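You operate a simulated robot arm through the tools that you are given. There is no shell and no other tool.

The job below is to be done with a simulated two-armed robot. You get a single attempt, and the scene is never put back.

TASK
Sieve the dust out of the oats over the black tub and tip them into the green pan.
Fine: empty the blue scoop into the brown sieve; put scoop and sieve back; spill none. Set down upright: blue scoop.

Only the result counts: the job must be done as asked and must still hold three seconds after the hand-in. Knocking over, shifting, dropping, spilling or breaking anything else fails it.

THE ROBOT
Two 7-joint arms with two-finger parallel grippers on one trunk that stands fixed in place. Base frame: the origin is at the foot of the trunk, x ahead of it, y to its left, z up. Readings come in mm, degrees, newtons and seconds.
The left shoulder is at [50, 187, 910], the right one opposite. With the tool pointing down near the work surface each hand reaches from about 100 to 640 mm from the base axis, measured 20 degrees to its own side. Payload 3.43 kg a hand.
Tool frame (each hand has its own): the origin (TCP) lies between the finger pads and is the grasp point; the fingertips stand 30 mm ahead of it; z points along the fingers, y is the line along which they close. Largest opening 94 mm; finger width 28, thickness 10; the body of the gripper, 50 by 96 mm, starts 55 mm behind the TCP.
Orientation is that of the tool frame in the base frame, as a unit quaternion [w, x, y, z]. With the fingers straight down and closing along the base's y, the tool's x points along the base's -x, its y along +y and its z along -z.

THE INTERFACE
- The arms move only by the tool drive_tool. It takes "left_commands", "right_commands" or both (then of equal length, played together; a hand with none holds still); each is one flat list of numbers, 7 for each row, row after row: the shift along the base's x, y, z in units of 40 mm (1.0 is 40 mm), then the turn, a rotation vector about the base's x, y, z in units of 6 degrees (1.0 is 6 degrees), then the opening in per cent of the stroke, from 0 (shut) to 100 (fully open). In form: [x, y, z, wx, wy, wz, jaw, x, y, z, wx, wy, wz, jaw, ...]. A call has 1 to 20 rows; each row shifts and turns the commanded pose from where the row before left it. A call with a number of a shift or a turn outside -1 to 1 is refused whole. A row lasts 0.2 s, in which the tool goes at most 50 mm and 8.6 degrees; a call with a longer step from one row to the next is refused whole, and so is a gripper value outside its range. A pose out of reach is approached as far as the arm can. The call stops where the force on the tool passes 40 N (or 10 N more than at its start, if that is more) or the arm is blocked; 0.2 s more then pass. Each finger travels about 153 mm/s and halts on what it meets, pressing with about 25 N; the grip force reading is that of the motor and also rises with nothing between the fingers. The clock runs only during rows and for 0.2 s after the last one: add rows that do not move to give the fingers time. It gives the time, the measured TCP pose, the force on the tool (base axes), the opening and the grip force at its end, in the units of the frame above (readings bear some noise), with the torque about the TCP (base axes, N m) and any sound that the robot's microphone picked up.
- Cameras (640 x 400 px; columns grow to the right, rows downward): "scene" is now at [136.1, -32.6, 1061.8]; the picture's right is [-0.37, -0.93, 0.00], its down [-0.62, 0.24, -0.75] and it looks along [0.70, -0.27, -0.66] (base axes); focal length 214 px, centre (320, 200). "left" rides on the left gripper at [76, -14, -102] in its tool frame; the picture's right is [0.18, 0.98, 0.00], its down [-0.75, 0.14, -0.64] and it looks along [-0.63, 0.12, 0.77] (tool axes); focal length 243 px, centre (320, 200). "right" rides on the right gripper at [76, 14, -102] in its tool frame; the picture's right is [-0.18, 0.98, 0.00], its down [-0.75, -0.14, -0.64] and it looks along [-0.63, -0.12, 0.77] (tool axes); focal length 243 px, centre (320, 200). There is no depth. A picture from a camera that has moved, and an enlarged one, comes with that camera's place and axes in the base frame and with its lens.
- snapshot(camera): a new picture of that camera. No time passes.
- lift_body(by): slides the trunk up (or, below 0, down) by that many mm; the arms and the scene camera ride with it, the base frame stays. It gives what a move gives, with no picture.
- head_to(pan, tilt): turns the head with the scene camera to pan (to the left, within 80 degrees either way) and tilt (down, from -29 to 69), counted from straight ahead of the robot. It gives what a move gives.
- zoom(camera, box): a new picture of the part [left, top, right, bottom] of that camera's present view, enlarged. No time passes.
- finish_job(): hands the job in; it is judged then, once.

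Nothing tells you positions but the pictures and the camera data. Unless the task says otherwise, let go and move clear before handing in.

The tools are called after "Call:" by a JSON object that holds its "op" and its "data". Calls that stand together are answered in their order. drive_tool: Moves the arms, as the interface text tells. Its arguments: {"type":"object","properties":{"left_commands":{"type":"array"},"right_commands":{"type":"array"}},"required":[]} The other tools are called the same way: lift_body (by) moves the trunk up or down; head_to (pan, tilt) turns the head that bears the scene camera; snapshot (camera) takes a picture; zoom (camera, box) takes an enlarged picture of a part of a camera's view; finish_job () hands the job in.

At the start:

```text
time: 0.0
left_tool_pos: [479.6, 40.6, 970.1]
left_tool_rot: [0.0, 0.0, 1.0, 0.0]
left_wrist_force: [-0.2, 0.0, -1.0]
left_wrist_torque: [0.03, 0.0, 0.0]
left_width: 94.0
left_grasp_force: 0.0
right_tool_pos: [323.7, -333.7, 832.0]
right_tool_rot: [0.0, 0.001, 1.0, 0.0]
right_wrist_force: [-0.6, -0.4, 0.7]
right_wrist_torque: [-0.02, 0.01, 0.0]
right_width: 94.0
right_grasp_force: 0.1
trunk travel left (down, up): [-125.0, 307.0]
head pan, tilt (commanded): [-21.4, 41.4]
```

scene: 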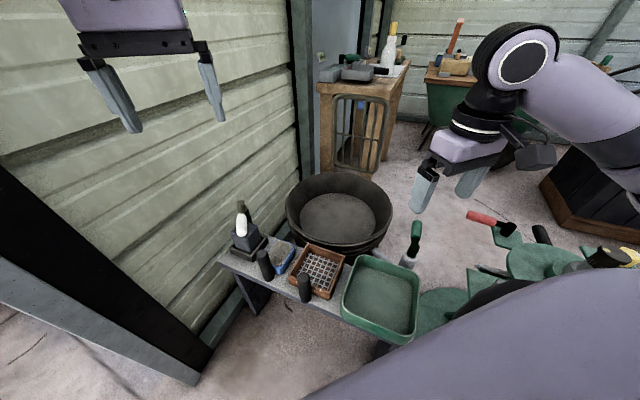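
right: 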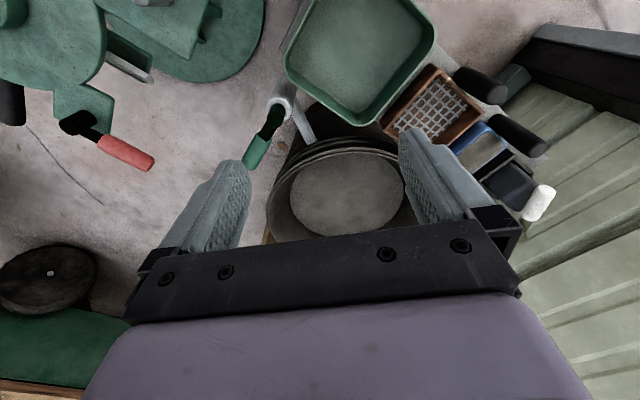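
left: 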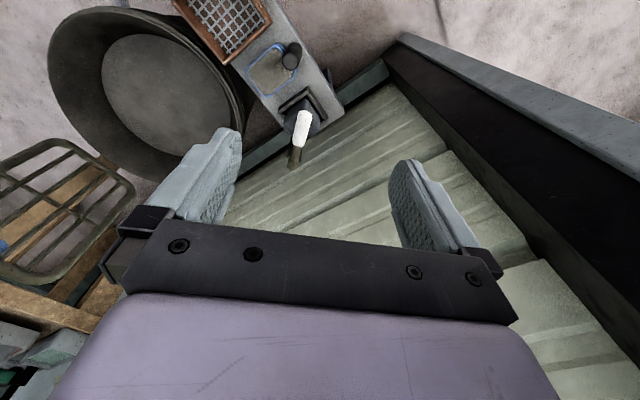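

I see a narrow bench with a blue scoop, a brown sieve and a green pan, with the black tub behind it on the floor. I will look closer before moving anything.

Call:
{"op": "zoom", "data": {"camera": "scene", "box": [200, 180, 440, 350]}}

Call:
{"op": "zoom", "data": {"camera": "right", "box": [240, 0, 560, 250]}}

Call:
{"op": "zoom", "data": {"camera": "left", "box": [160, 0, 400, 180]}}

```text
2.35 times, centred on (320, 265) of scene
camera zoom: at [136.1, -32.6, 1061.8], right [-0.37, -0.93, 0.0], down [-0.62, 0.24, -0.75], along [0.7, -0.27, -0.66], focal length 505 px, centre (320, 47)
```

zoom: 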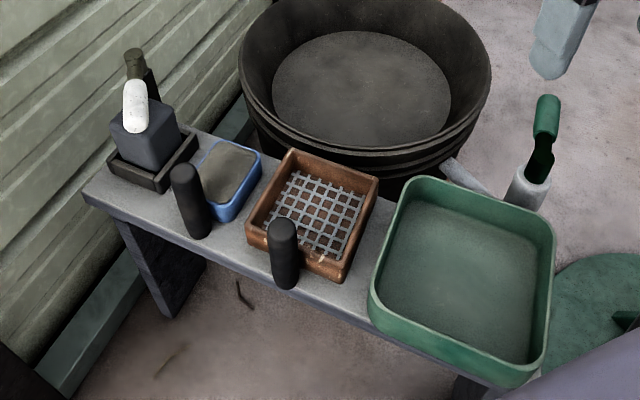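

```text
1.60 times, centred on (400, 125) of right
camera zoom: at [249.0, -319.7, 934.7], right [0.18, 0.98, 0.0], down [0.75, -0.14, 0.64], along [0.63, -0.12, -0.77], focal length 388 px, centre (192, 320)
```

zoom: 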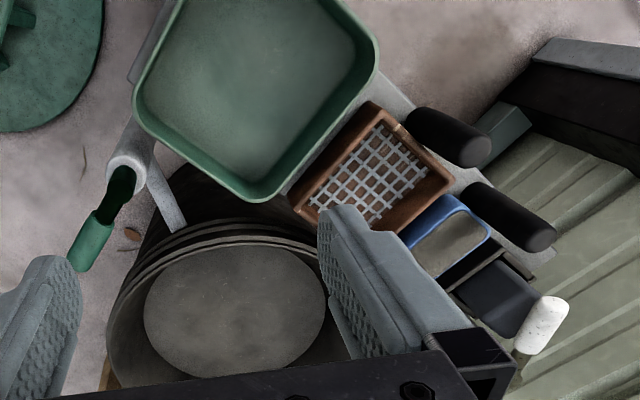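

```text
2.22 times, centred on (280, 90) of left
camera zoom: at [402.5, 26.8, 1072.9], right [-0.18, 0.98, 0.0], down [0.75, 0.14, 0.64], along [0.63, 0.12, -0.77], focal length 539 px, centre (409, 444)
```

zoom: 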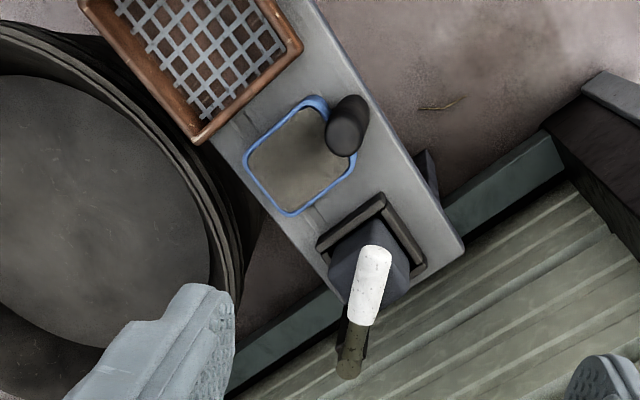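

The scoop and the sieve each have a dark upright handle post on the robot's side of the bench. I take the bench top to be near z 456, and I want tighter zooms of each item to fix their sizes.

Call:
{"op": "zoom", "data": {"camera": "scene", "box": [225, 220, 305, 270]}}

Call:
{"op": "zoom", "data": {"camera": "scene", "box": [285, 230, 365, 310]}}

Call:
{"op": "zoom", "data": {"camera": "left", "box": [230, 0, 350, 80]}}

Call:
{"op": "zoom", "data": {"camera": "right", "box": [370, 50, 570, 230]}}

Call:
{"op": "zoom", "data": {"camera": "scene", "box": [270, 150, 440, 270]}}

```text
8.00 times, centred on (265, 245) of scene
camera zoom: at [136.1, -32.6, 1061.8], right [-0.37, -0.93, 0.0], down [-0.62, 0.24, -0.75], along [0.7, -0.27, -0.66], focal length 1716 px, centre (760, -160)
```

zoom: 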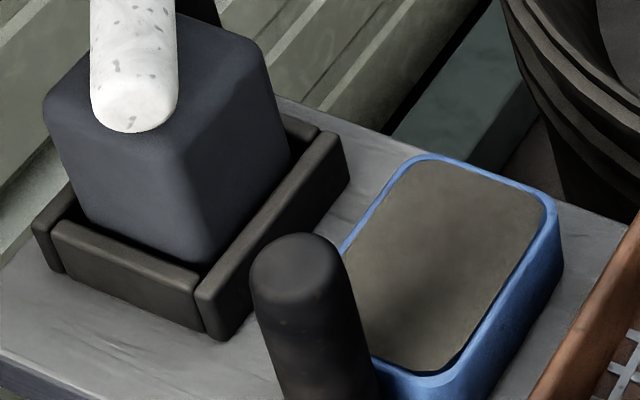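

```text
5.00 times, centred on (325, 270) of scene
camera zoom: at [136.1, -32.6, 1061.8], right [-0.37, -0.93, 0.0], down [-0.62, 0.24, -0.75], along [0.7, -0.27, -0.66], focal length 1072 px, centre (295, -150)
```

zoom: 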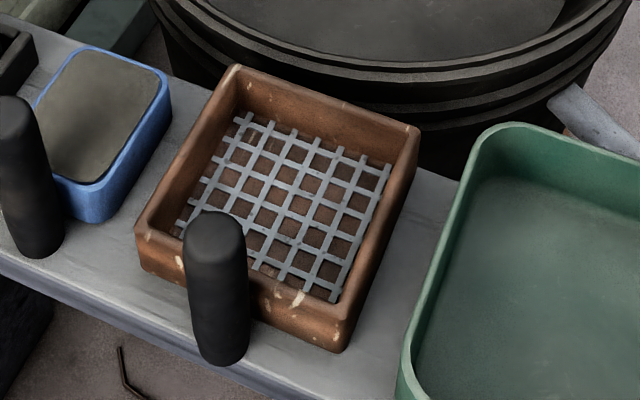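

```text
5.00 times, centred on (290, 40) of left
camera zoom: at [402.5, 26.8, 1072.9], right [-0.18, 0.98, 0.0], down [0.75, 0.14, 0.64], along [0.63, 0.12, -0.77], focal length 1213 px, centre (470, 1000)
```

zoom: 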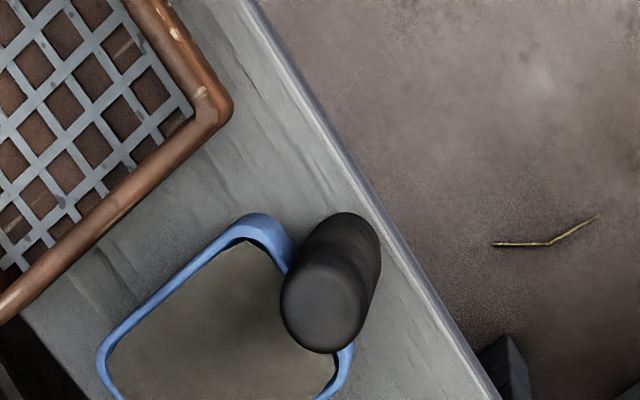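

```text
2.22 times, centred on (470, 140) of right
camera zoom: at [249.0, -319.7, 934.7], right [0.18, 0.98, 0.0], down [0.75, -0.14, 0.64], along [0.63, -0.12, -0.77], focal length 539 px, centre (-13, 333)
```

zoom: 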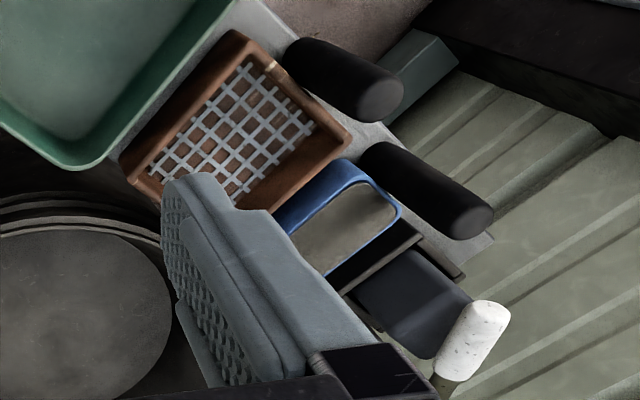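

```text
3.33 times, centred on (355, 210) of scene
camera zoom: at [136.1, -32.6, 1061.8], right [-0.37, -0.93, 0.0], down [-0.62, 0.24, -0.75], along [0.7, -0.27, -0.66], focal length 715 px, centre (203, 167)
```

zoom: 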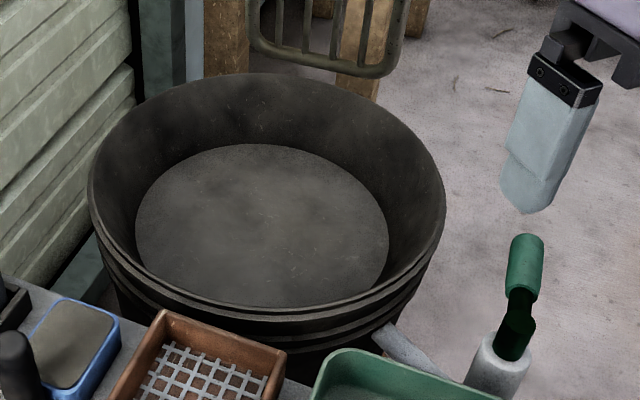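

The scoop is about 88 by 57 mm near [535, -53], with its handle near [498, -11]. The sieve is about 125 mm square near [454, -153], with its handle near [401, -93]. Both handle tops are near z 580. The pan centre is near [317, -276], its rim near z 513. Next I look around with the head to measure the tub and find free space.

Call:
{"op": "head_to", "data": {"pan": -30, "tilt": 35}}

Call:
{"op": "snapshot", "data": {"camera": "scene"}}

Call:
{"op": "head_to", "data": {"pan": 20, "tilt": 35}}

Call:
{"op": "snapshot", "data": {"camera": "scene"}}

Call:
{"op": "head_to", "data": {"pan": -50, "tilt": 60}}

Call:
{"op": "snapshot", "data": {"camera": "scene"}}

```text
time: 0.7
left_tool_pos: [480.1, 41.9, 969.9]
left_tool_rot: [0.0, -0.001, 1.0, 0.0]
left_wrist_force: [-0.3, -0.6, 0.3]
left_wrist_torque: [0.01, -0.02, 0.01]
left_width: 94.0
left_grasp_force: 0.1
right_tool_pos: [325.0, -334.6, 831.9]
right_tool_rot: [0.0, 0.0, 1.0, 0.0]
right_wrist_force: [-0.4, -1.0, 0.5]
right_wrist_torque: [-0.01, 0.0, 0.02]
right_width: 94.1
right_grasp_force: 0.0
trunk travel left (down, up): [-125.0, 307.0]
head pan, tilt (commanded): [-30.0, 35.0]
```

```text
taken
camera scene: at [134.2, -45.9, 1071.4], right [-0.5, -0.87, 0.0], down [-0.5, 0.29, -0.82], along [0.71, -0.41, -0.57], focal length 214 px, centre (320, 200)
```

scene: 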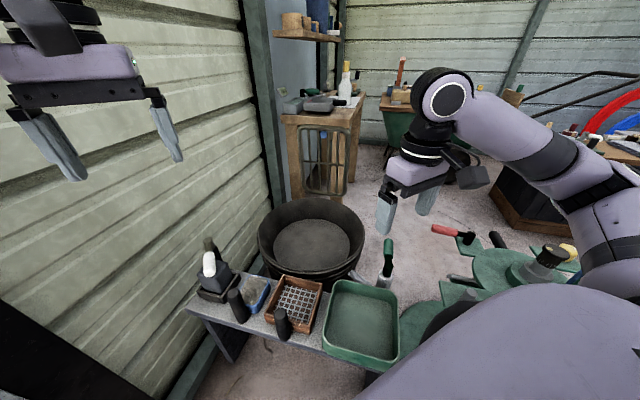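

```text
time: 1.9
left_tool_pos: [479.4, 41.2, 971.5]
left_tool_rot: [0.001, 0.0, 1.0, 0.0]
left_wrist_force: [0.0, 0.5, 0.0]
left_wrist_torque: [0.0, -0.03, -0.02]
left_width: 94.1
left_grasp_force: 0.0
right_tool_pos: [324.6, -333.7, 832.4]
right_tool_rot: [0.0, 0.0, 1.0, 0.0]
right_wrist_force: [0.4, -0.8, -0.3]
right_wrist_torque: [0.02, 0.02, 0.02]
right_width: 94.0
right_grasp_force: 0.1
trunk travel left (down, up): [-125.0, 307.0]
head pan, tilt (commanded): [20.0, 35.0]
```

```text
taken
camera scene: at [140.7, 28.2, 1071.4], right [0.34, -0.94, 0.0], down [-0.54, -0.2, -0.82], along [0.77, 0.28, -0.57], focal length 214 px, centre (320, 200)
```

scene: 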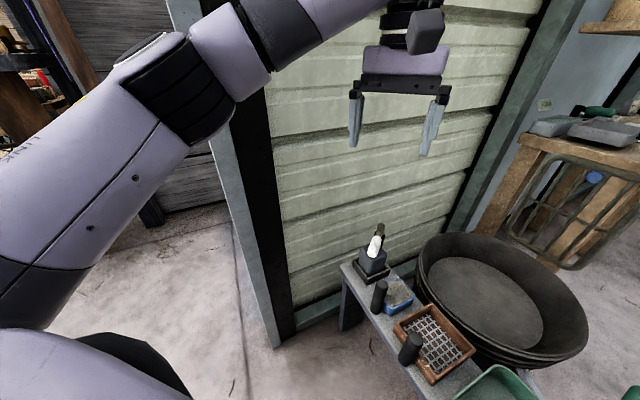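

```text
time: 3.3
left_tool_pos: [479.2, 41.3, 970.7]
left_tool_rot: [0.0, 0.0, 1.0, 0.001]
left_wrist_force: [1.0, 0.2, -1.2]
left_wrist_torque: [0.05, -0.01, 0.02]
left_width: 94.1
left_grasp_force: 0.0
right_tool_pos: [325.2, -334.3, 831.6]
right_tool_rot: [0.001, 0.0, 1.0, 0.0]
right_wrist_force: [0.5, -0.5, -0.3]
right_wrist_torque: [-0.04, 0.01, -0.01]
right_width: 94.1
right_grasp_force: 0.0
trunk travel left (down, up): [-125.0, 307.0]
head pan, tilt (commanded): [-50.0, 60.0]
```

```text
taken
camera scene: at [100.8, -52.9, 1037.1], right [-0.77, -0.64, 0.0], down [-0.56, 0.66, -0.5], along [0.32, -0.38, -0.87], focal length 214 px, centre (320, 200)
```

scene: 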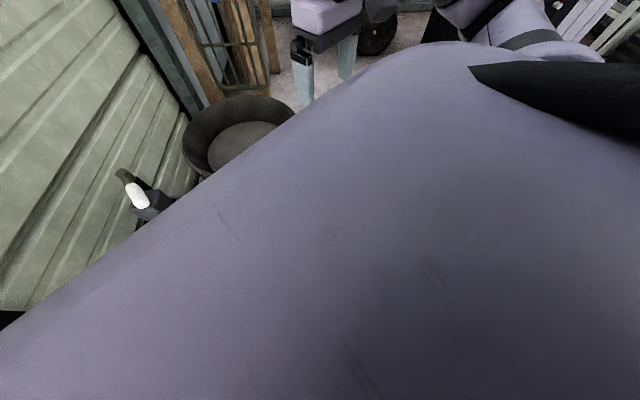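

The wall runs past the bench's left end, and the tub stands behind the bench. I turn the head back and zoom in on the tub from two cameras to place its rim.

Call:
{"op": "head_to", "data": {"pan": -21.4, "tilt": 41.4}}

Call:
{"op": "zoom", "data": {"camera": "left", "box": [30, 0, 270, 200]}}

Call:
{"op": "zoom", "data": {"camera": "right", "box": [230, 60, 430, 250]}}

Call:
{"op": "zoom", "data": {"camera": "scene", "box": [270, 160, 410, 270]}}

```text
time: 4.2
left_tool_pos: [479.1, 41.1, 971.3]
left_tool_rot: [0.001, 0.0, 1.0, 0.0]
left_wrist_force: [-0.1, -0.9, -1.1]
left_wrist_torque: [0.02, 0.0, 0.01]
left_width: 94.1
left_grasp_force: 0.0
right_tool_pos: [324.6, -333.3, 830.6]
right_tool_rot: [0.0, 0.0, 1.0, 0.0]
right_wrist_force: [-0.4, -0.2, 0.6]
right_wrist_torque: [-0.02, 0.01, 0.03]
right_width: 94.1
right_grasp_force: 0.1
trunk travel left (down, up): [-125.0, 307.0]
head pan, tilt (commanded): [-21.4, 41.4]
```

```text
2.00 times, centred on (150, 100) of left
camera zoom: at [402.5, 26.8, 1072.9], right [-0.18, 0.98, 0.0], down [0.75, 0.14, 0.64], along [0.63, 0.12, -0.77], focal length 485 px, centre (660, 400)
```

zoom: 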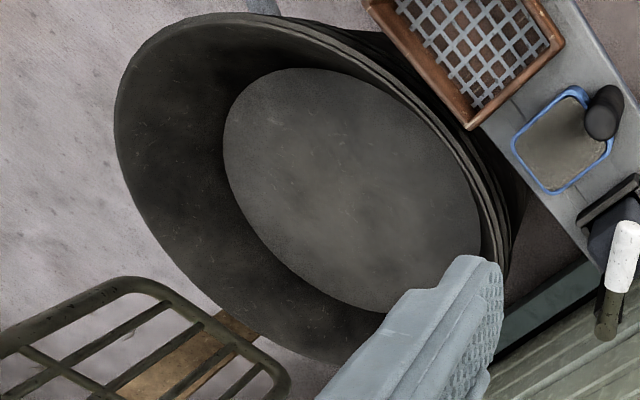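

```text
2.11 times, centred on (330, 155) of right
camera zoom: at [249.0, -319.7, 934.7], right [0.18, 0.98, 0.0], down [0.75, -0.14, 0.64], along [0.63, -0.12, -0.77], focal length 511 px, centre (299, 295)
```

zoom: 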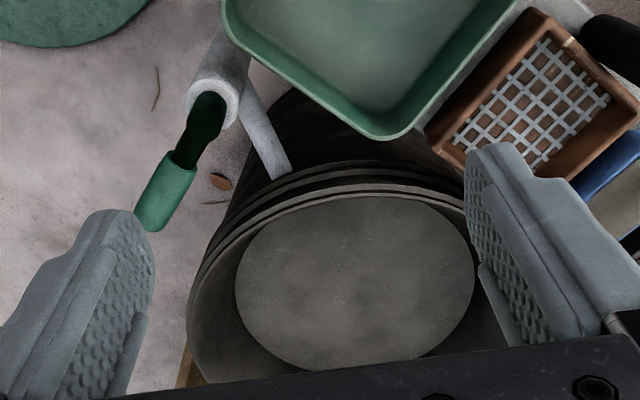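

```text
3.64 times, centred on (340, 215) of scene
camera zoom: at [136.1, -32.6, 1061.7], right [-0.37, -0.93, 0.0], down [-0.62, 0.24, -0.75], along [0.7, -0.27, -0.66], focal length 780 px, centre (247, 146)
```

zoom: 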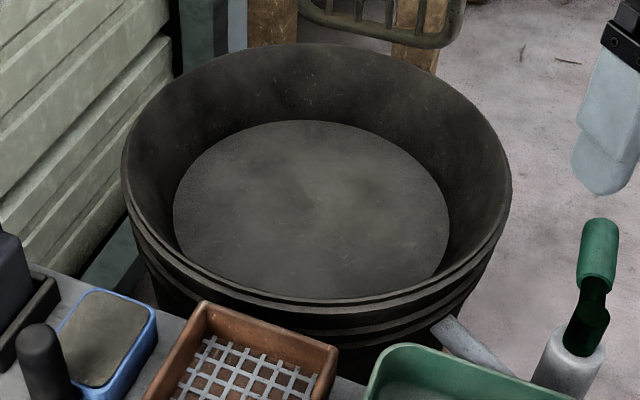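

I take the tub rim to be near z 555, centred near [640, -305] with a radius of about 186, so it stands higher than the bench and close to the sieve's far wall. I will first rehearse the right arm's tipping motion high above the pan with an empty hand, to check its reach.

Call:
{"op": "drive_tool", "data": {"right_commands": [-0.195, 0.3525, -0.41, 0, 0, -0.9375, 60, -0.195, 0.3525, -0.41, 0, 0, -0.9375, 60, -0.195, 0.3525, -0.41, 0, 0, -0.9375, 60, -0.195, 0.3525, -0.41, 0, 0, -0.9375, 60, -0.195, 0.3525, -0.41, 0, 0, -0.9375, 60, -0.195, 0.3525, -0.41, 0, 0, -0.9375, 60, -0.195, 0.3525, -0.41, 0, 0, -0.9375, 60, -0.195, 0.3525, -0.41, 0, 0, -0.9375, 60]}}

Call:
{"op": "drive_tool", "data": {"right_commands": [0, 0, 0, 0.8, -0.8, 0, 60, 0, 0, 0, 0.8, -0.8, 0, 60, 0, 0, 0, 0.8, -0.8, 0, 60, 0, 0, 0, 0.8, -0.8, 0, 60, 0, 0, 0, 0.8, -0.8, 0, 60, 0, 0, 0, 0.8, -0.8, 0, 60, 0, 0, 0, 0.8, -0.8, 0, 60, 0, 0, 0, 0.8, -0.8, 0, 60, 0, 0, 0, 0.8, -0.8, 0, 60, 0, 0, 0, 0.8, -0.8, 0, 60, 0, 0, 0, 0.8, -0.8, 0, 60, 0, 0, 0, 0.8, -0.8, 0, 60, 0, 0, 0, 0.8, -0.8, 0, 60, 0, 0, 0, 0.8, -0.8, 0, 60]}}

Call:
{"op": "snapshot", "data": {"camera": "scene"}}

```text
time: 6.0
left_tool_pos: [478.6, 41.1, 971.2]
left_tool_rot: [0.0, 0.0, 1.0, 0.0]
left_wrist_force: [0.2, -0.8, -0.4]
left_wrist_torque: [0.02, 0.0, -0.01]
left_width: 94.1
left_grasp_force: 0.1
right_tool_pos: [266.7, -220.6, 699.6]
right_tool_rot: [0.0, 0.383, 0.924, -0.001]
right_wrist_force: [-0.7, -0.4, 0.1]
right_wrist_torque: [0.0, 0.01, 0.0]
right_width: 56.5
right_grasp_force: 0.0
right hand out of reach, approached as far as the arm can: row 8
trunk travel left (down, up): [-125.0, 307.0]
head pan, tilt (commanded): [-21.4, 41.4]
```

```text
time: 9.0
left_tool_pos: [479.3, 41.6, 970.5]
left_tool_rot: [0.001, 0.0, 1.0, 0.0]
left_wrist_force: [-0.3, -0.2, -0.3]
left_wrist_torque: [0.03, -0.04, 0.01]
left_width: 94.0
left_grasp_force: 0.0
right_tool_pos: [333.5, -190.9, 693.9]
right_tool_rot: [0.245, 0.235, 0.663, 0.667]
right_wrist_force: [0.7, -0.2, 0.0]
right_wrist_torque: [0.01, 0.01, 0.0]
right_width: 56.1
right_grasp_force: 0.1
right hand out of reach, approached as far as the arm can: row 1, 2, 3, 4, 5, 6, 10, 11
trunk travel left (down, up): [-125.0, 307.0]
head pan, tilt (commanded): [-21.4, 41.4]
```

```text
taken
camera scene: at [136.2, -32.6, 1061.8], right [-0.36, -0.93, 0.0], down [-0.62, 0.24, -0.75], along [0.7, -0.27, -0.66], focal length 214 px, centre (320, 200)
```

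scene: 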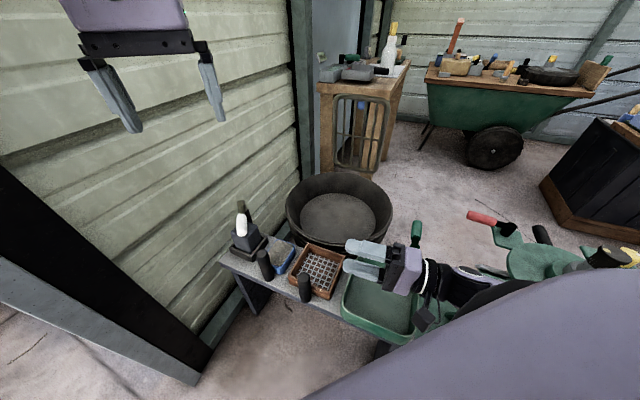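

The tipping pose close to the body is at the edge of the right arm's reach, so the tipping geometry needs changing. I undo the tilt, then test the vertical grasp pose above the sieve handle.

Call:
{"op": "drive_tool", "data": {"right_commands": [0, 0, 0, -0.8, 0.8, 0, 60, 0, 0, 0, -0.8, 0.8, 0, 60, 0, 0, 0, -0.8, 0.8, 0, 60, 0, 0, 0, -0.8, 0.8, 0, 60, 0, 0, 0, -0.8, 0.8, 0, 60, 0, 0, 0, -0.8, 0.8, 0, 60, 0, 0, 0, -0.8, 0.8, 0, 60, 0, 0, 0, -0.8, 0.8, 0, 60, 0, 0, 0, -0.8, 0.8, 0, 60, 0, 0, 0, -0.8, 0.8, 0, 60, 0, 0, 0, -0.8, 0.8, 0, 60, 0, 0, 0, -0.8, 0.8, 0, 60, 0, 0, 0, -0.8, 0.8, 0, 60, 0, 0, 0, -0.8, 0.8, 0, 60]}}

Call:
{"op": "snapshot", "data": {"camera": "scene"}}

```text
time: 12.0
left_tool_pos: [479.5, 42.1, 972.0]
left_tool_rot: [0.0, 0.0, 1.0, 0.001]
left_wrist_force: [-0.2, 0.6, -0.7]
left_wrist_torque: [0.0, -0.01, 0.02]
left_width: 94.0
left_grasp_force: 0.1
right_tool_pos: [333.0, -190.0, 695.3]
right_tool_rot: [-0.057, 0.381, 0.923, -0.019]
right_wrist_force: [-0.1, 0.4, 0.1]
right_wrist_torque: [0.01, 0.03, -0.01]
right_width: 56.4
right_grasp_force: 0.1
trunk travel left (down, up): [-125.0, 307.0]
head pan, tilt (commanded): [-21.4, 41.4]
```

```text
taken
camera scene: at [136.1, -32.6, 1061.8], right [-0.36, -0.93, 0.0], down [-0.62, 0.24, -0.75], along [0.7, -0.27, -0.66], focal length 214 px, centre (320, 200)
```

scene: 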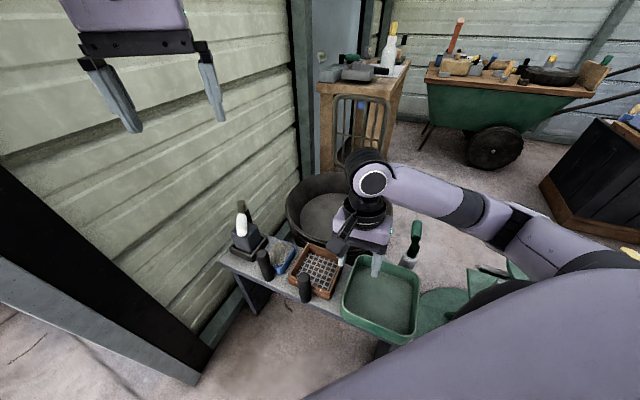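

Yaw −45° was the awkward part, and the commanded pose gets clamped when it is out of reach. Now I rehearse tipping over the pan with yaw 0, the fingers ending up pointing to the left.

Call:
{"op": "drive_tool", "data": {"right_commands": [-0.275, -0.269, -0.015, 0.0466, -0.14, 0.934, 60, -0.275, -0.269, -0.015, 0.0466, -0.14, 0.934, 60, -0.275, -0.269, -0.015, 0.0466, -0.14, 0.934, 60, -0.275, -0.269, -0.015, 0.0466, -0.14, 0.934, 60, -0.275, -0.269, -0.015, 0.0466, -0.14, 0.934, 60, -0.275, -0.269, -0.015, 0.0466, -0.14, 0.934, 60, -0.275, -0.269, -0.015, 0.0466, -0.14, 0.934, 60, -0.275, -0.269, -0.015, 0.0466, -0.14, 0.934, 60]}}

Call:
{"op": "drive_tool", "data": {"right_commands": [0, 0, 0, 1, 0, 0, 60, 0, 0, 0, 1, 0, 0, 60, 0, 0, 0, 1, 0, 0, 60, 0, 0, 0, 1, 0, 0, 60, 0, 0, 0, 1, 0, 0, 60, 0, 0, 0, 1, 0, 0, 60, 0, 0, 0, 1, 0, 0, 60, 0, 0, 0, 1, 0, 0, 60, 0, 0, 0, 1, 0, 0, 60, 0, 0, 0, 1, 0, 0, 60, 0, 0, 0, 1, 0, 0, 60, 0, 0, 0, 1, 0, 0, 60, 0, 0, 0, 1, 0, 0, 60, 0, 0, 0, 1, 0, 0, 60, 0, 0, 0, 1, 0, 0, 60]}}

Call:
{"op": "snapshot", "data": {"camera": "scene"}}

```text
time: 13.8
left_tool_pos: [479.2, 41.1, 971.2]
left_tool_rot: [0.0, -0.001, 1.0, -0.001]
left_wrist_force: [1.0, 0.2, -0.3]
left_wrist_torque: [0.02, -0.03, -0.02]
left_width: 94.1
left_grasp_force: 0.1
right_tool_pos: [265.8, -279.5, 686.5]
right_tool_rot: [-0.002, -0.002, 1.0, -0.001]
right_wrist_force: [-0.5, 0.7, 0.1]
right_wrist_torque: [-0.02, -0.01, 0.0]
right_width: 56.5
right_grasp_force: 0.1
right hand out of reach, approached as far as the arm can: row 7, 8
trunk travel left (down, up): [-125.0, 307.0]
head pan, tilt (commanded): [-21.4, 41.4]
```

```text
time: 17.0
left_tool_pos: [480.6, 41.1, 970.3]
left_tool_rot: [-0.001, 0.0, 1.0, -0.001]
left_wrist_force: [0.0, 0.7, 0.7]
left_wrist_torque: [-0.02, 0.0, -0.03]
left_width: 93.8
left_grasp_force: 0.1
right_tool_pos: [240.4, -292.9, 711.8]
right_tool_rot: [0.001, 0.004, 0.731, 0.682]
right_wrist_force: [0.5, 0.1, 0.2]
right_wrist_torque: [0.0, -0.02, 0.03]
right_width: 56.3
right_grasp_force: 0.1
right hand out of reach, approached as far as the arm can: row 13, 14, 15
trunk travel left (down, up): [-125.0, 307.0]
head pan, tilt (commanded): [-21.4, 41.4]
```

```text
taken
camera scene: at [136.7, -32.1, 1061.7], right [-0.36, -0.93, 0.0], down [-0.62, 0.24, -0.75], along [0.7, -0.27, -0.66], focal length 214 px, centre (320, 200)
```

scene: 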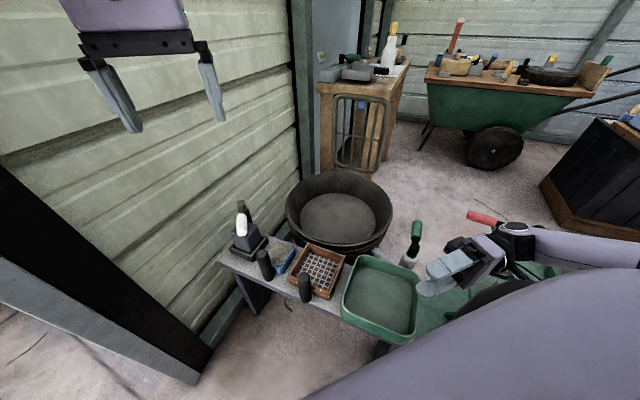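

At this height the arm is cramped near the body: it tipped to about 86° and no further. A horizontal grip with a wrist roll should tip much further, so I test whether the right hand can point horizontally along the sieve direction.

Call:
{"op": "drive_tool", "data": {"right_commands": [0.183, 0.288, 0.013, -0.956, 0, 0, 60, 0.183, 0.288, 0.013, -0.956, 0, 0, 60, 0.183, 0.288, 0.013, -0.956, 0, 0, 60, 0.183, 0.288, 0.013, -0.956, 0, 0, 60, 0.183, 0.288, 0.013, -0.956, 0, 0, 60, 0.183, 0.288, 0.013, -0.956, 0, 0, 60, 0.183, 0.288, 0.013, -0.956, 0, 0, 60, 0.183, 0.288, 0.013, -0.956, 0, 0, 60, 0.183, 0.288, 0.013, -0.956, 0, 0, 60, 0.183, 0.288, 0.013, -0.956, 0, 0, 60, 0.183, 0.288, 0.013, -0.956, 0, 0, 60, 0.183, 0.288, 0.013, -0.956, 0, 0, 60, 0.183, 0.288, 0.013, -0.956, 0, 0, 60, 0.183, 0.288, 0.013, -0.956, 0, 0, 60, 0.183, 0.288, 0.013, -0.956, 0, 0, 60]}}

Call:
{"op": "drive_tool", "data": {"right_commands": [0, 0, 0, 0, 0, -0.9375, 60, 0, 0, 0, 0, 0, -0.9375, 60, 0, 0, 0, 0, 0, -0.9375, 60, 0, 0, 0, 0, 0, -0.9375, 60, 0, 0, 0, 0, 0, -0.9375, 60, 0, 0, 0, 0, 0, -0.9375, 60, 0, 0, 0, 0, 0, -0.9375, 60, 0, 0, 0, 0, 0, -0.9375, 60, 0.3, 0, -0.3, -0.707, -0.707, 0, 60, 0.3, 0, -0.3, -0.707, -0.707, 0, 60, 0.3, 0, -0.3, -0.707, -0.707, 0, 60, 0.3, 0, -0.3, -0.707, -0.707, 0, 60, 0, 0, -0.3, -0.707, -0.707, 0, 60, 0, 0, -0.3, -0.707, -0.707, 0, 60, 0, 0, -0.3, -0.707, -0.707, 0, 60, 0, 0, -0.3, -0.707, -0.707, 0, 60, 0, 0, 0, -0.707, -0.707, 0, 60, 0, 0, 0, -0.707, -0.707, 0, 60]}}

Call:
{"op": "snapshot", "data": {"camera": "scene"}}

```text
time: 20.2
left_tool_pos: [479.2, 41.9, 971.0]
left_tool_rot: [0.0, 0.001, 1.0, 0.0]
left_wrist_force: [0.5, 0.5, -0.8]
left_wrist_torque: [0.03, 0.01, -0.02]
left_width: 94.1
left_grasp_force: 0.1
right_tool_pos: [350.8, -119.4, 718.2]
right_tool_rot: [0.003, 0.001, 1.0, -0.001]
right_wrist_force: [0.2, -0.8, -0.1]
right_wrist_torque: [0.05, -0.01, -0.01]
right_width: 56.5
right_grasp_force: 0.0
trunk travel left (down, up): [-125.0, 307.0]
head pan, tilt (commanded): [-21.4, 41.4]
```

```text
time: 24.0
left_tool_pos: [478.7, 40.9, 971.0]
left_tool_rot: [0.0, 0.0, 1.0, 0.0]
left_wrist_force: [-0.3, -0.2, 0.1]
left_wrist_torque: [0.01, 0.01, -0.01]
left_width: 94.1
left_grasp_force: 0.1
right_tool_pos: [398.1, -118.8, 622.6]
right_tool_rot: [0.465, 0.331, 0.799, -0.192]
right_wrist_force: [0.1, -0.2, -0.4]
right_wrist_torque: [-0.01, -0.01, 0.03]
right_width: 56.6
right_grasp_force: 0.1
trunk travel left (down, up): [-125.0, 307.0]
head pan, tilt (commanded): [-21.4, 41.4]
```

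```text
taken
camera scene: at [136.2, -32.7, 1061.8], right [-0.36, -0.93, 0.0], down [-0.62, 0.24, -0.75], along [0.7, -0.27, -0.66], focal length 214 px, centre (320, 200)
```

scene: 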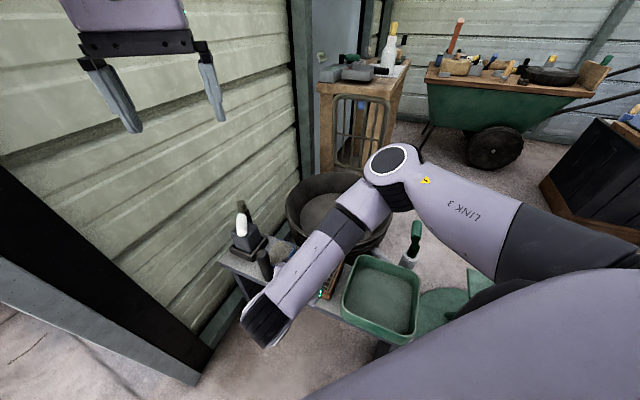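

The right hand reaches the 60° pitch along the sieve direction without trouble. I check the arm's clearance over the bench from two cameras before pitching further.

Call:
{"op": "zoom", "data": {"camera": "scene", "box": [200, 130, 460, 350]}}

Call:
{"op": "snapshot", "data": {"camera": "left"}}

Call:
{"op": "snapshot", "data": {"camera": "right"}}

```text
1.82 times, centred on (330, 240) of scene
camera zoom: at [136.2, -32.7, 1061.8], right [-0.36, -0.93, 0.0], down [-0.62, 0.24, -0.75], along [0.7, -0.27, -0.66], focal length 390 px, centre (302, 127)
```

zoom: 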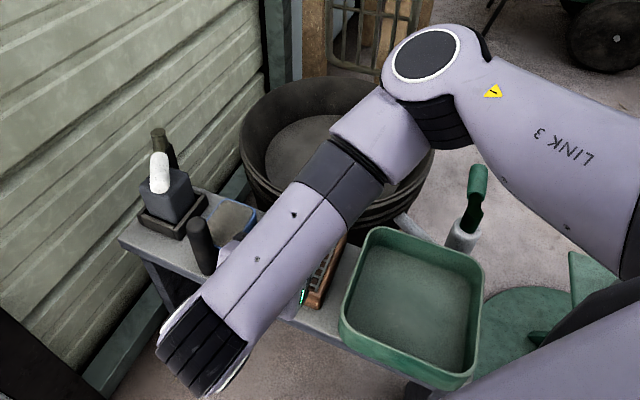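

```text
taken
camera left: at [402.5, 26.7, 1072.9], right [-0.18, 0.98, 0.0], down [0.75, 0.14, 0.64], along [0.63, 0.12, -0.77], focal length 243 px, centre (320, 200)
```

left: 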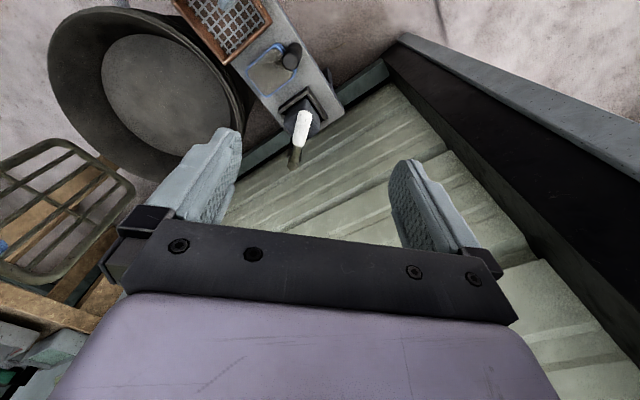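

```text
taken
camera right: at [319.1, -19.5, 608.0], right [0.76, 0.63, 0.16], down [-0.23, 0.03, 0.97], along [0.61, -0.78, 0.17], focal length 243 px, centre (320, 200)
```

right: 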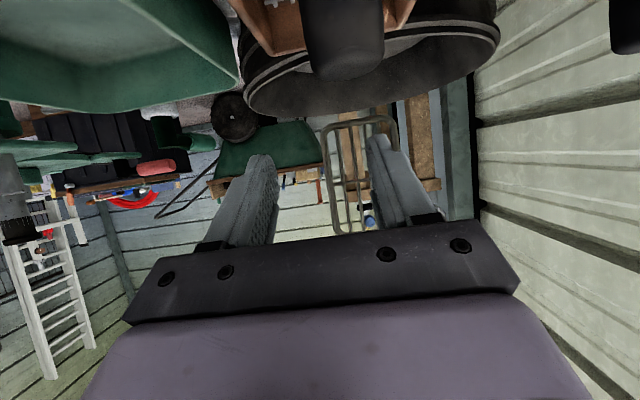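

The elbow stays high and the hand is clear of everything. Next I rehearse swinging the right hand round to its tub pose, heading forward-left and pitched.

Call:
{"op": "drive_tool", "data": {"right_commands": [0.178, -0.332, 0.15, 0, 0, 1, 60, 0.178, -0.332, 0.15, 0, 0, 1, 60, 0.178, -0.332, 0.15, 0, 0, 1, 60, 0.178, -0.332, 0.15, 0, 0, 1, 60, 0.178, -0.332, 0.15, 0, 0, 1, 60, 0.178, -0.332, 0.1, 0, 0, 1, 60, 0.178, -0.332, 0.1, 0, 0, 1, 60, 0.178, -0.332, 0.1, 0, 0, 1, 60, 0.178, -0.332, 0.1, 0, 0, 1, 60, 0.178, -0.332, 0.1, 0, 0, 1, 60, 0.178, -0.332, 0.05, 0, 0, 1, 60, 0.178, -0.332, 0.05, 0, 0, 1, 60, 0.178, -0.332, 0.05, 0, 0, 1, 60, 0.178, -0.332, 0.05, 0, 0, 1, 60, 0.178, -0.332, 0.05, 0, 0, 1, 60]}}

Call:
{"op": "snapshot", "data": {"camera": "scene"}}

```text
time: 27.2
left_tool_pos: [479.6, 41.7, 971.0]
left_tool_rot: [0.0, 0.0, 1.0, -0.001]
left_wrist_force: [0.4, -0.3, -0.3]
left_wrist_torque: [0.0, 0.02, 0.0]
left_width: 93.8
left_grasp_force: 0.0
right_tool_pos: [502.1, -304.3, 680.4]
right_tool_rot: [0.464, -0.331, 0.798, 0.194]
right_wrist_force: [0.4, -0.4, 0.2]
right_wrist_torque: [0.01, -0.01, 0.01]
right_width: 56.4
right_grasp_force: 0.0
right hand out of reach, approached as far as the arm can: row 14
trunk travel left (down, up): [-125.0, 307.0]
head pan, tilt (commanded): [-21.4, 41.4]
```

```text
taken
camera scene: at [136.2, -32.9, 1061.8], right [-0.36, -0.93, 0.0], down [-0.62, 0.24, -0.75], along [0.7, -0.27, -0.66], focal length 214 px, centre (320, 200)
```

scene: 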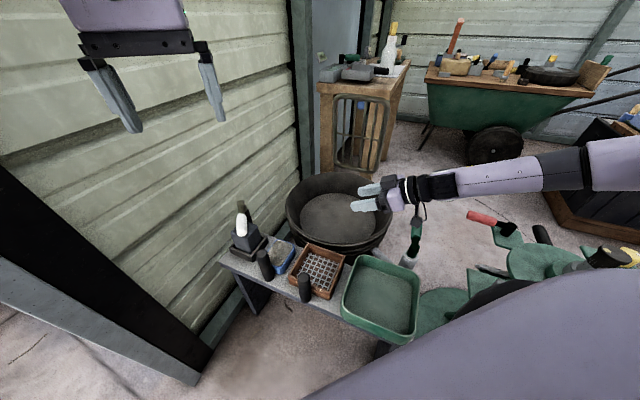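

The tub pose works. Now I rehearse the pan pose with a roll about the sieve axis, tipping toward the robot's left.

Call:
{"op": "drive_tool", "data": {"right_commands": [-0.69, -0.05, -0.06, 0, 0, 0, 60, -0.69, -0.05, -0.06, 0, 0, 0, 60, -0.69, -0.05, -0.06, 0, 0, 0, 60, -0.69, -0.05, -0.06, 0, 0, 0, 60, -0.69, -0.05, -0.06, 0, 0, 0, 60, -0.69, -0.05, -0.06, 0, 0, 0, 60, -0.69, -0.05, -0.06, 0, 0, 0, 60, -0.69, -0.05, -0.06, 0, 0, 0, 60]}}

Call:
{"op": "drive_tool", "data": {"right_commands": [0, 0, 0, -0.8, -0.8, 0, 60, 0, 0, 0, -0.8, -0.8, 0, 60, 0, 0, 0, -0.8, -0.8, 0, 60, 0, 0, 0, -0.8, -0.8, 0, 60, 0, 0, 0, -0.8, -0.8, 0, 60, 0, 0, 0, -0.8, -0.8, 0, 60, 0, 0, 0, -0.8, -0.8, 0, 60, 0, 0, 0, -0.8, -0.8, 0, 60, 0, 0, 0, -0.8, -0.8, 0, 60, 0, 0, 0, -0.8, -0.8, 0, 60, 0, 0, 0, -0.8, -0.8, 0, 60, 0, 0, 0, -0.8, -0.8, 0, 60, 0, 0, 0, -0.8, -0.8, 0, 60, 0, 0, 0, -0.8, -0.8, 0, 60, 0, 0, 0, -0.8, -0.8, 0, 60, 0, 0, 0, -0.8, -0.8, 0, 60, 0, 0, 0, -0.8, -0.8, 0, 60, 0, 0, 0, -0.8, -0.8, 0, 60, 0, 0, 0, -0.8, -0.8, 0, 60]}}

Call:
{"op": "snapshot", "data": {"camera": "scene"}}

```text
time: 29.0
left_tool_pos: [480.5, 40.9, 971.3]
left_tool_rot: [0.0, 0.0, 1.0, 0.0]
left_wrist_force: [-0.7, -0.8, -0.4]
left_wrist_torque: [0.02, 0.0, 0.0]
left_width: 93.9
left_grasp_force: 0.1
right_tool_pos: [283.0, -319.9, 660.6]
right_tool_rot: [0.464, -0.331, 0.799, 0.192]
right_wrist_force: [0.7, -0.3, 0.1]
right_wrist_torque: [0.01, -0.01, 0.0]
right_width: 56.2
right_grasp_force: 0.0
trunk travel left (down, up): [-125.0, 307.0]
head pan, tilt (commanded): [-21.4, 41.4]
```

```text
time: 33.0
left_tool_pos: [479.3, 41.1, 971.6]
left_tool_rot: [0.0, -0.001, 1.0, 0.0]
left_wrist_force: [0.5, 0.2, 0.9]
left_wrist_torque: [0.04, -0.01, -0.03]
left_width: 94.0
left_grasp_force: 0.1
right_tool_pos: [282.5, -320.5, 661.1]
right_tool_rot: [-0.498, 0.562, -0.17, 0.639]
right_wrist_force: [-0.1, 0.0, 0.3]
right_wrist_torque: [0.01, 0.01, -0.02]
right_width: 56.2
right_grasp_force: 0.1
right hand out of reach, approached as far as the arm can: row 6, 7
trunk travel left (down, up): [-125.0, 307.0]
head pan, tilt (commanded): [-21.4, 41.4]
```

```text
taken
camera scene: at [136.1, -32.6, 1061.8], right [-0.36, -0.93, 0.0], down [-0.62, 0.24, -0.75], along [0.7, -0.27, -0.66], focal length 214 px, centre (320, 200)
```

scene: 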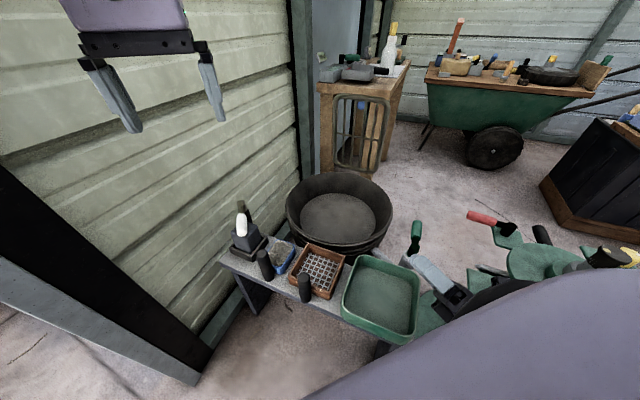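

The roll reached 129° with the position held exactly, which is what tipping needs. I check that it also holds at the exact pan spot and lower, at about [240, -310, 625].

Call:
{"op": "drive_tool", "data": {"right_commands": [-0.36, 0.08, -0.3, 0, 0, 0, 60, -0.36, 0.08, -0.3, 0, 0, 0, 60, -0.36, 0.08, -0.3, 0, 0, 0, 60]}}

Call:
{"op": "drive_tool", "data": {"right_commands": [0, 0, 0, 0.8, 0.8, 0, 60, 0, 0, 0, 0.8, 0.8, 0, 60, 0, 0, 0, 0.8, 0.8, 0, 60, 0, 0, 0, 0.8, 0.8, 0, 60, 0, 0, 0, 0.8, 0.8, 0, 60, 0, 0, 0, 0.8, 0.8, 0, 60, 0, 0, 0, 0.8, 0.8, 0, 60, 0, 0, 0, 0.8, 0.8, 0, 60, 0, 0, 0, 0.8, 0.8, 0, 60, 0, 0, 0, 0.8, 0.8, 0, 60, 0, 0, 0, 0.8, 0.8, 0, 60, 0, 0, 0, 0.8, 0.8, 0, 60, 0, 0, 0, 0.8, 0.8, 0, 60, 0, 0, 0, 0.8, 0.8, 0, 60, 0, 0, 0, 0.8, 0.8, 0, 60, 0, 0, 0, 0.8, 0.8, 0, 60, 0, 0, 0, 0.8, 0.8, 0, 60, 0, 0, 0, 0.8, 0.8, 0, 60, 0, 0, 0, 0.8, 0.8, 0, 60]}}

```text
time: 33.8
left_tool_pos: [479.8, 41.9, 970.4]
left_tool_rot: [0.0, -0.001, 1.0, -0.001]
left_wrist_force: [-0.4, 0.2, 0.2]
left_wrist_torque: [0.0, -0.01, -0.04]
left_width: 94.4
left_grasp_force: 0.1
right_tool_pos: [239.3, -309.6, 624.7]
right_tool_rot: [-0.499, 0.561, -0.172, 0.638]
right_wrist_force: [-0.4, -0.3, -0.2]
right_wrist_torque: [-0.01, -0.02, 0.0]
right_width: 56.3
right_grasp_force: 0.1
trunk travel left (down, up): [-125.0, 307.0]
head pan, tilt (commanded): [-21.4, 41.4]
```

```text
time: 37.8
left_tool_pos: [480.4, 41.3, 971.7]
left_tool_rot: [0.0, 0.0, 1.0, 0.0]
left_wrist_force: [-0.5, -0.3, 0.1]
left_wrist_torque: [-0.01, -0.01, 0.02]
left_width: 93.9
left_grasp_force: 0.1
right_tool_pos: [238.0, -311.1, 624.8]
right_tool_rot: [0.463, -0.332, 0.799, 0.193]
right_wrist_force: [-0.2, -0.6, 0.0]
right_wrist_torque: [-0.01, -0.01, -0.01]
right_width: 56.1
right_grasp_force: 0.0
trunk travel left (down, up): [-125.0, 307.0]
head pan, tilt (commanded): [-21.4, 41.4]
```

The whole right-hand chain is reachable. Now I rehearse the left arm: turn it to the scoop direction, pitch it, and look at the scoop handle from the side with its camera.

Call:
{"op": "drive_tool", "data": {"left_commands": [-0.125, 0.028, -0.66, 0, 0, -0.9375, 60, -0.125, 0.028, -0.66, 0, 0, -0.9375, 60, -0.125, 0.028, -0.66, 0, 0, -0.9375, 60, -0.125, 0.028, -0.66, 0, 0, -0.9375, 60, -0.125, 0.028, -0.66, 0, 0, -0.9375, 60, -0.125, 0.028, -0.66, 0, 0, -0.9375, 60, -0.125, 0.028, -0.66, 0, 0, -0.9375, 60, -0.125, 0.028, -0.66, 0, 0, -0.9375, 60, 0, 0, 0, -0.707, -0.707, 0, 60, 0, 0, 0, -0.707, -0.707, 0, 60, 0, 0, 0, -0.707, -0.707, 0, 60, 0, 0, 0, -0.707, -0.707, 0, 60, 0, 0, 0, -0.707, -0.707, 0, 60, 0, 0, 0, -0.707, -0.707, 0, 60, 0, 0, 0, -0.707, -0.707, 0, 60, 0, 0, 0, -0.707, -0.707, 0, 60, 0, 0, 0, -0.707, -0.707, 0, 60, 0, 0, 0, -0.707, -0.707, 0, 60]}}

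Call:
{"op": "snapshot", "data": {"camera": "scene"}}

Call:
{"op": "snapshot", "data": {"camera": "left"}}

```text
time: 41.6
left_tool_pos: [440.2, 49.2, 758.8]
left_tool_rot: [0.462, 0.332, 0.8, -0.192]
left_wrist_force: [0.6, -0.5, -0.4]
left_wrist_torque: [-0.04, -0.05, 0.01]
left_width: 56.3
left_grasp_force: 0.0
right_tool_pos: [238.9, -311.9, 624.6]
right_tool_rot: [0.463, -0.332, 0.799, 0.193]
right_wrist_force: [-0.7, 0.6, -0.3]
right_wrist_torque: [0.02, 0.0, 0.02]
right_width: 56.3
right_grasp_force: 0.2
trunk travel left (down, up): [-125.0, 307.0]
head pan, tilt (commanded): [-21.4, 41.4]
```

```text
taken
camera scene: at [136.2, -32.6, 1061.8], right [-0.36, -0.93, 0.0], down [-0.62, 0.24, -0.75], along [0.7, -0.27, -0.66], focal length 214 px, centre (320, 200)
```

scene: 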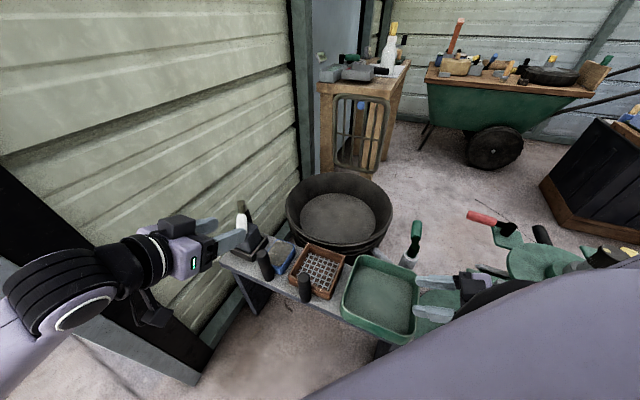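

```text
taken
camera left: at [339.2, 128.8, 744.4], right [0.63, 0.76, -0.16], down [-0.03, 0.23, 0.97], along [0.78, -0.61, 0.16], focal length 243 px, centre (320, 200)
```

left: 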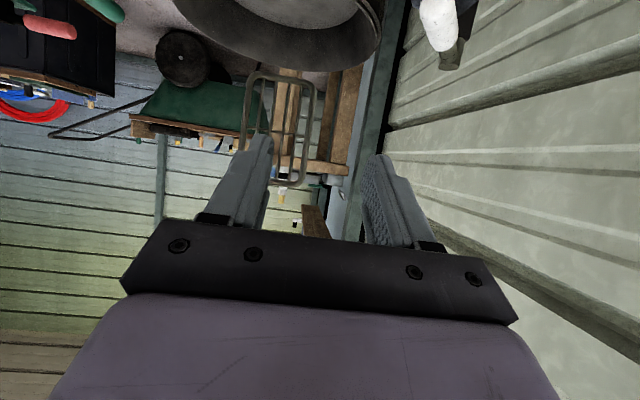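

The left hand is pitched toward the scoop with clear air round it. Now I rehearse the left hand's pouring pose and roll over the tub.

Call:
{"op": "drive_tool", "data": {"left_commands": [0.253, -0.844, -0.122, 0, 0, 0, 60, 0.253, -0.844, -0.122, 0, 0, 0, 60, 0.253, -0.844, -0.122, 0, 0, 0, 60, 0.253, -0.844, -0.122, 0, 0, 0, 60, 0.253, -0.844, -0.122, 0, 0, 0, 60, 0.253, -0.844, -0.122, 0, 0, 0, 60, 0.253, -0.844, -0.122, 0, 0, 0, 60, 0.253, -0.844, -0.122, 0, 0, 0, 60]}}

Call:
{"op": "drive_tool", "data": {"left_commands": [0, 0, 0, 0.8, -0.8, 0, 60, 0, 0, 0, 0.8, -0.8, 0, 60, 0, 0, 0, 0.8, -0.8, 0, 60, 0, 0, 0, 0.8, -0.8, 0, 60, 0, 0, 0, 0.8, -0.8, 0, 60, 0, 0, 0, 0.8, -0.8, 0, 60, 0, 0, 0, 0.8, -0.8, 0, 60, 0, 0, 0, 0.8, -0.8, 0, 60, 0, 0, 0, 0.8, -0.8, 0, 60, 0, 0, 0, 0.8, -0.8, 0, 60, 0, 0, 0, 0.8, -0.8, 0, 60, 0, 0, 0, 0.8, -0.8, 0, 60, 0, 0, 0, 0.8, -0.8, 0, 60, 0, 0, 0, 0.8, -0.8, 0, 60, 0, 0, 0, 0.8, -0.8, 0, 60, 0, 0, 0, 0.8, -0.8, 0, 60, 0, 0, 0, 0.8, -0.8, 0, 60, 0, 0, 0, 0.8, -0.8, 0, 60, 0, 0, 0, 0.8, -0.8, 0, 60]}}

Call:
{"op": "snapshot", "data": {"camera": "scene"}}

```text
time: 43.6
left_tool_pos: [554.9, -170.4, 686.5]
left_tool_rot: [0.456, 0.318, 0.819, -0.145]
left_wrist_force: [0.0, 0.2, 0.1]
left_wrist_torque: [-0.03, -0.02, 0.01]
left_width: 56.4
left_grasp_force: 0.0
right_tool_pos: [238.8, -311.0, 625.3]
right_tool_rot: [0.463, -0.331, 0.799, 0.193]
right_wrist_force: [0.1, -0.4, -0.3]
right_wrist_torque: [-0.02, 0.0, 0.0]
right_width: 56.4
right_grasp_force: 0.1
trunk travel left (down, up): [-125.0, 307.0]
head pan, tilt (commanded): [-21.4, 41.4]
stopped in row 8 (left hand): the arm was blocked; the commanded pose is now the measured one
```

```text
time: 45.6
left_tool_pos: [597.8, -95.1, 660.6]
left_tool_rot: [0.538, 0.48, 0.611, 0.328]
left_wrist_force: [0.4, -0.2, 0.3]
left_wrist_torque: [0.0, 0.01, 0.02]
left_width: 56.5
left_grasp_force: 0.1
right_tool_pos: [239.1, -310.9, 624.9]
right_tool_rot: [0.464, -0.331, 0.799, 0.193]
right_wrist_force: [0.5, 0.3, -0.3]
right_wrist_torque: [-0.03, 0.01, 0.02]
right_width: 56.2
right_grasp_force: 0.0
trunk travel left (down, up): [-125.0, 307.0]
head pan, tilt (commanded): [-21.4, 41.4]
stopped in row 9 (left hand): the arm was blocked; the commanded pose is now the measured one
```

```text
taken
camera scene: at [136.1, -32.5, 1061.8], right [-0.36, -0.93, 0.0], down [-0.62, 0.24, -0.75], along [0.7, -0.27, -0.66], focal length 214 px, centre (320, 200)
```

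scene: 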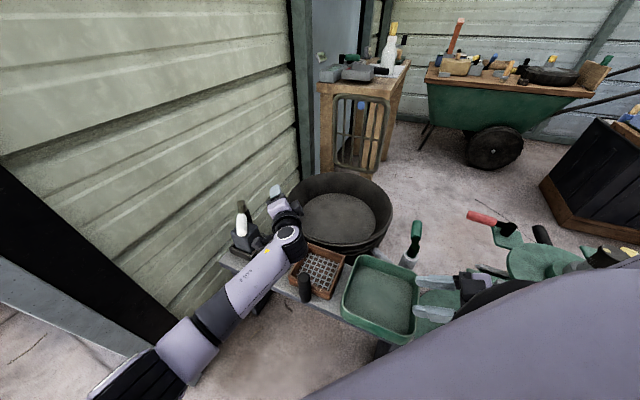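

The left arm was blocked on the way, and I do not know yet what stopped it. Before moving on I check that the scoop and the sieve are untouched.

Call:
{"op": "zoom", "data": {"camera": "scene", "box": [200, 180, 360, 320]}}

Call:
{"op": "snapshot", "data": {"camera": "left"}}

Call:
{"op": "snapshot", "data": {"camera": "right"}}

```text
2.86 times, centred on (280, 250) of scene
camera zoom: at [136.1, -32.5, 1061.8], right [-0.36, -0.93, 0.0], down [-0.62, 0.24, -0.75], along [0.7, -0.27, -0.66], focal length 613 px, centre (434, 57)
```

zoom: 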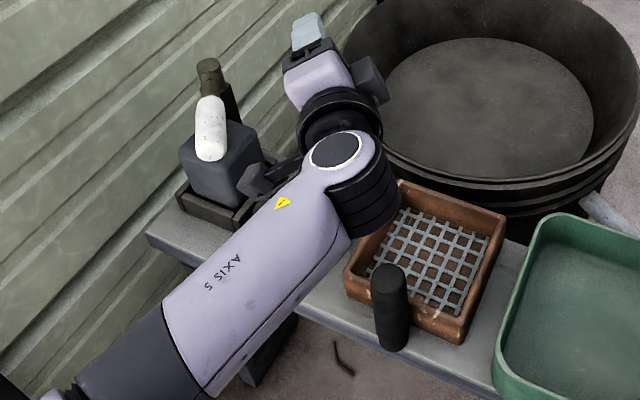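

```text
taken
camera left: at [497.3, -17.4, 641.2], right [0.24, 0.49, 0.84], down [-0.62, -0.59, 0.52], along [0.75, -0.64, 0.17], focal length 243 px, centre (320, 200)
```

left: 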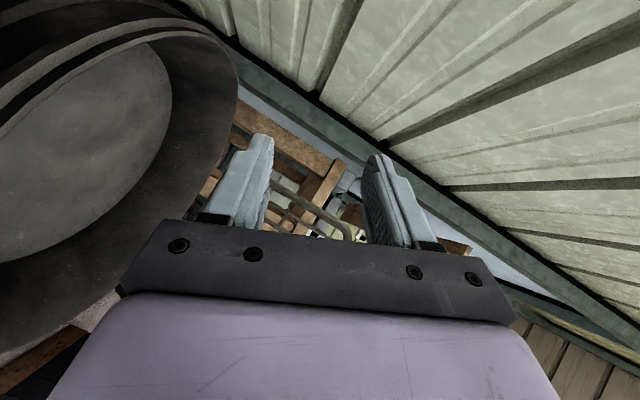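

```text
taken
camera right: at [139.6, -391.0, 610.1], right [-0.63, 0.76, 0.16], down [-0.03, -0.23, 0.97], along [0.78, 0.61, 0.17], focal length 243 px, centre (320, 200)
```

right: 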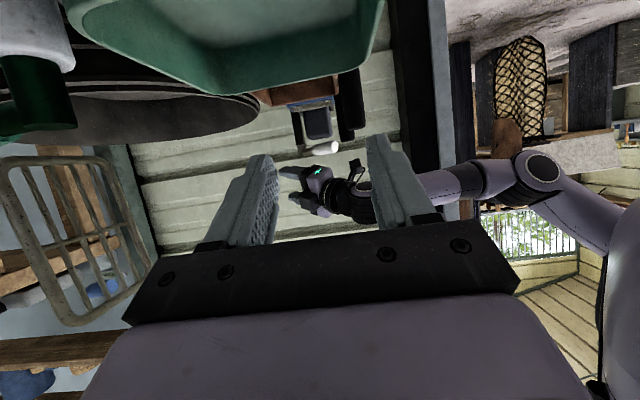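

Call:
{"op": "zoom", "data": {"camera": "right", "box": [230, 50, 430, 220]}}

```text
2.35 times, centred on (330, 135) of right
camera zoom: at [139.6, -391.0, 610.1], right [-0.63, 0.76, 0.16], down [-0.03, -0.23, 0.97], along [0.78, 0.61, 0.17], focal length 571 px, centre (296, 353)
```

zoom: 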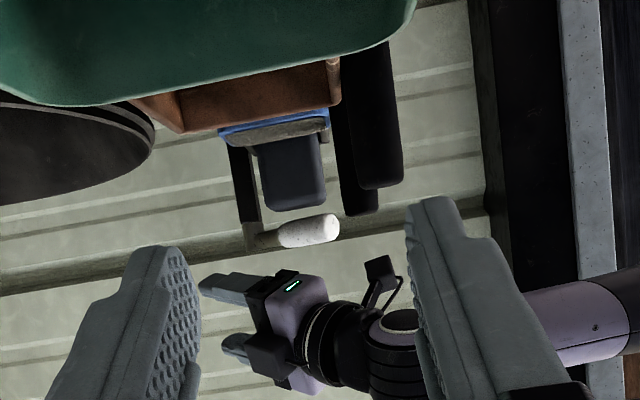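

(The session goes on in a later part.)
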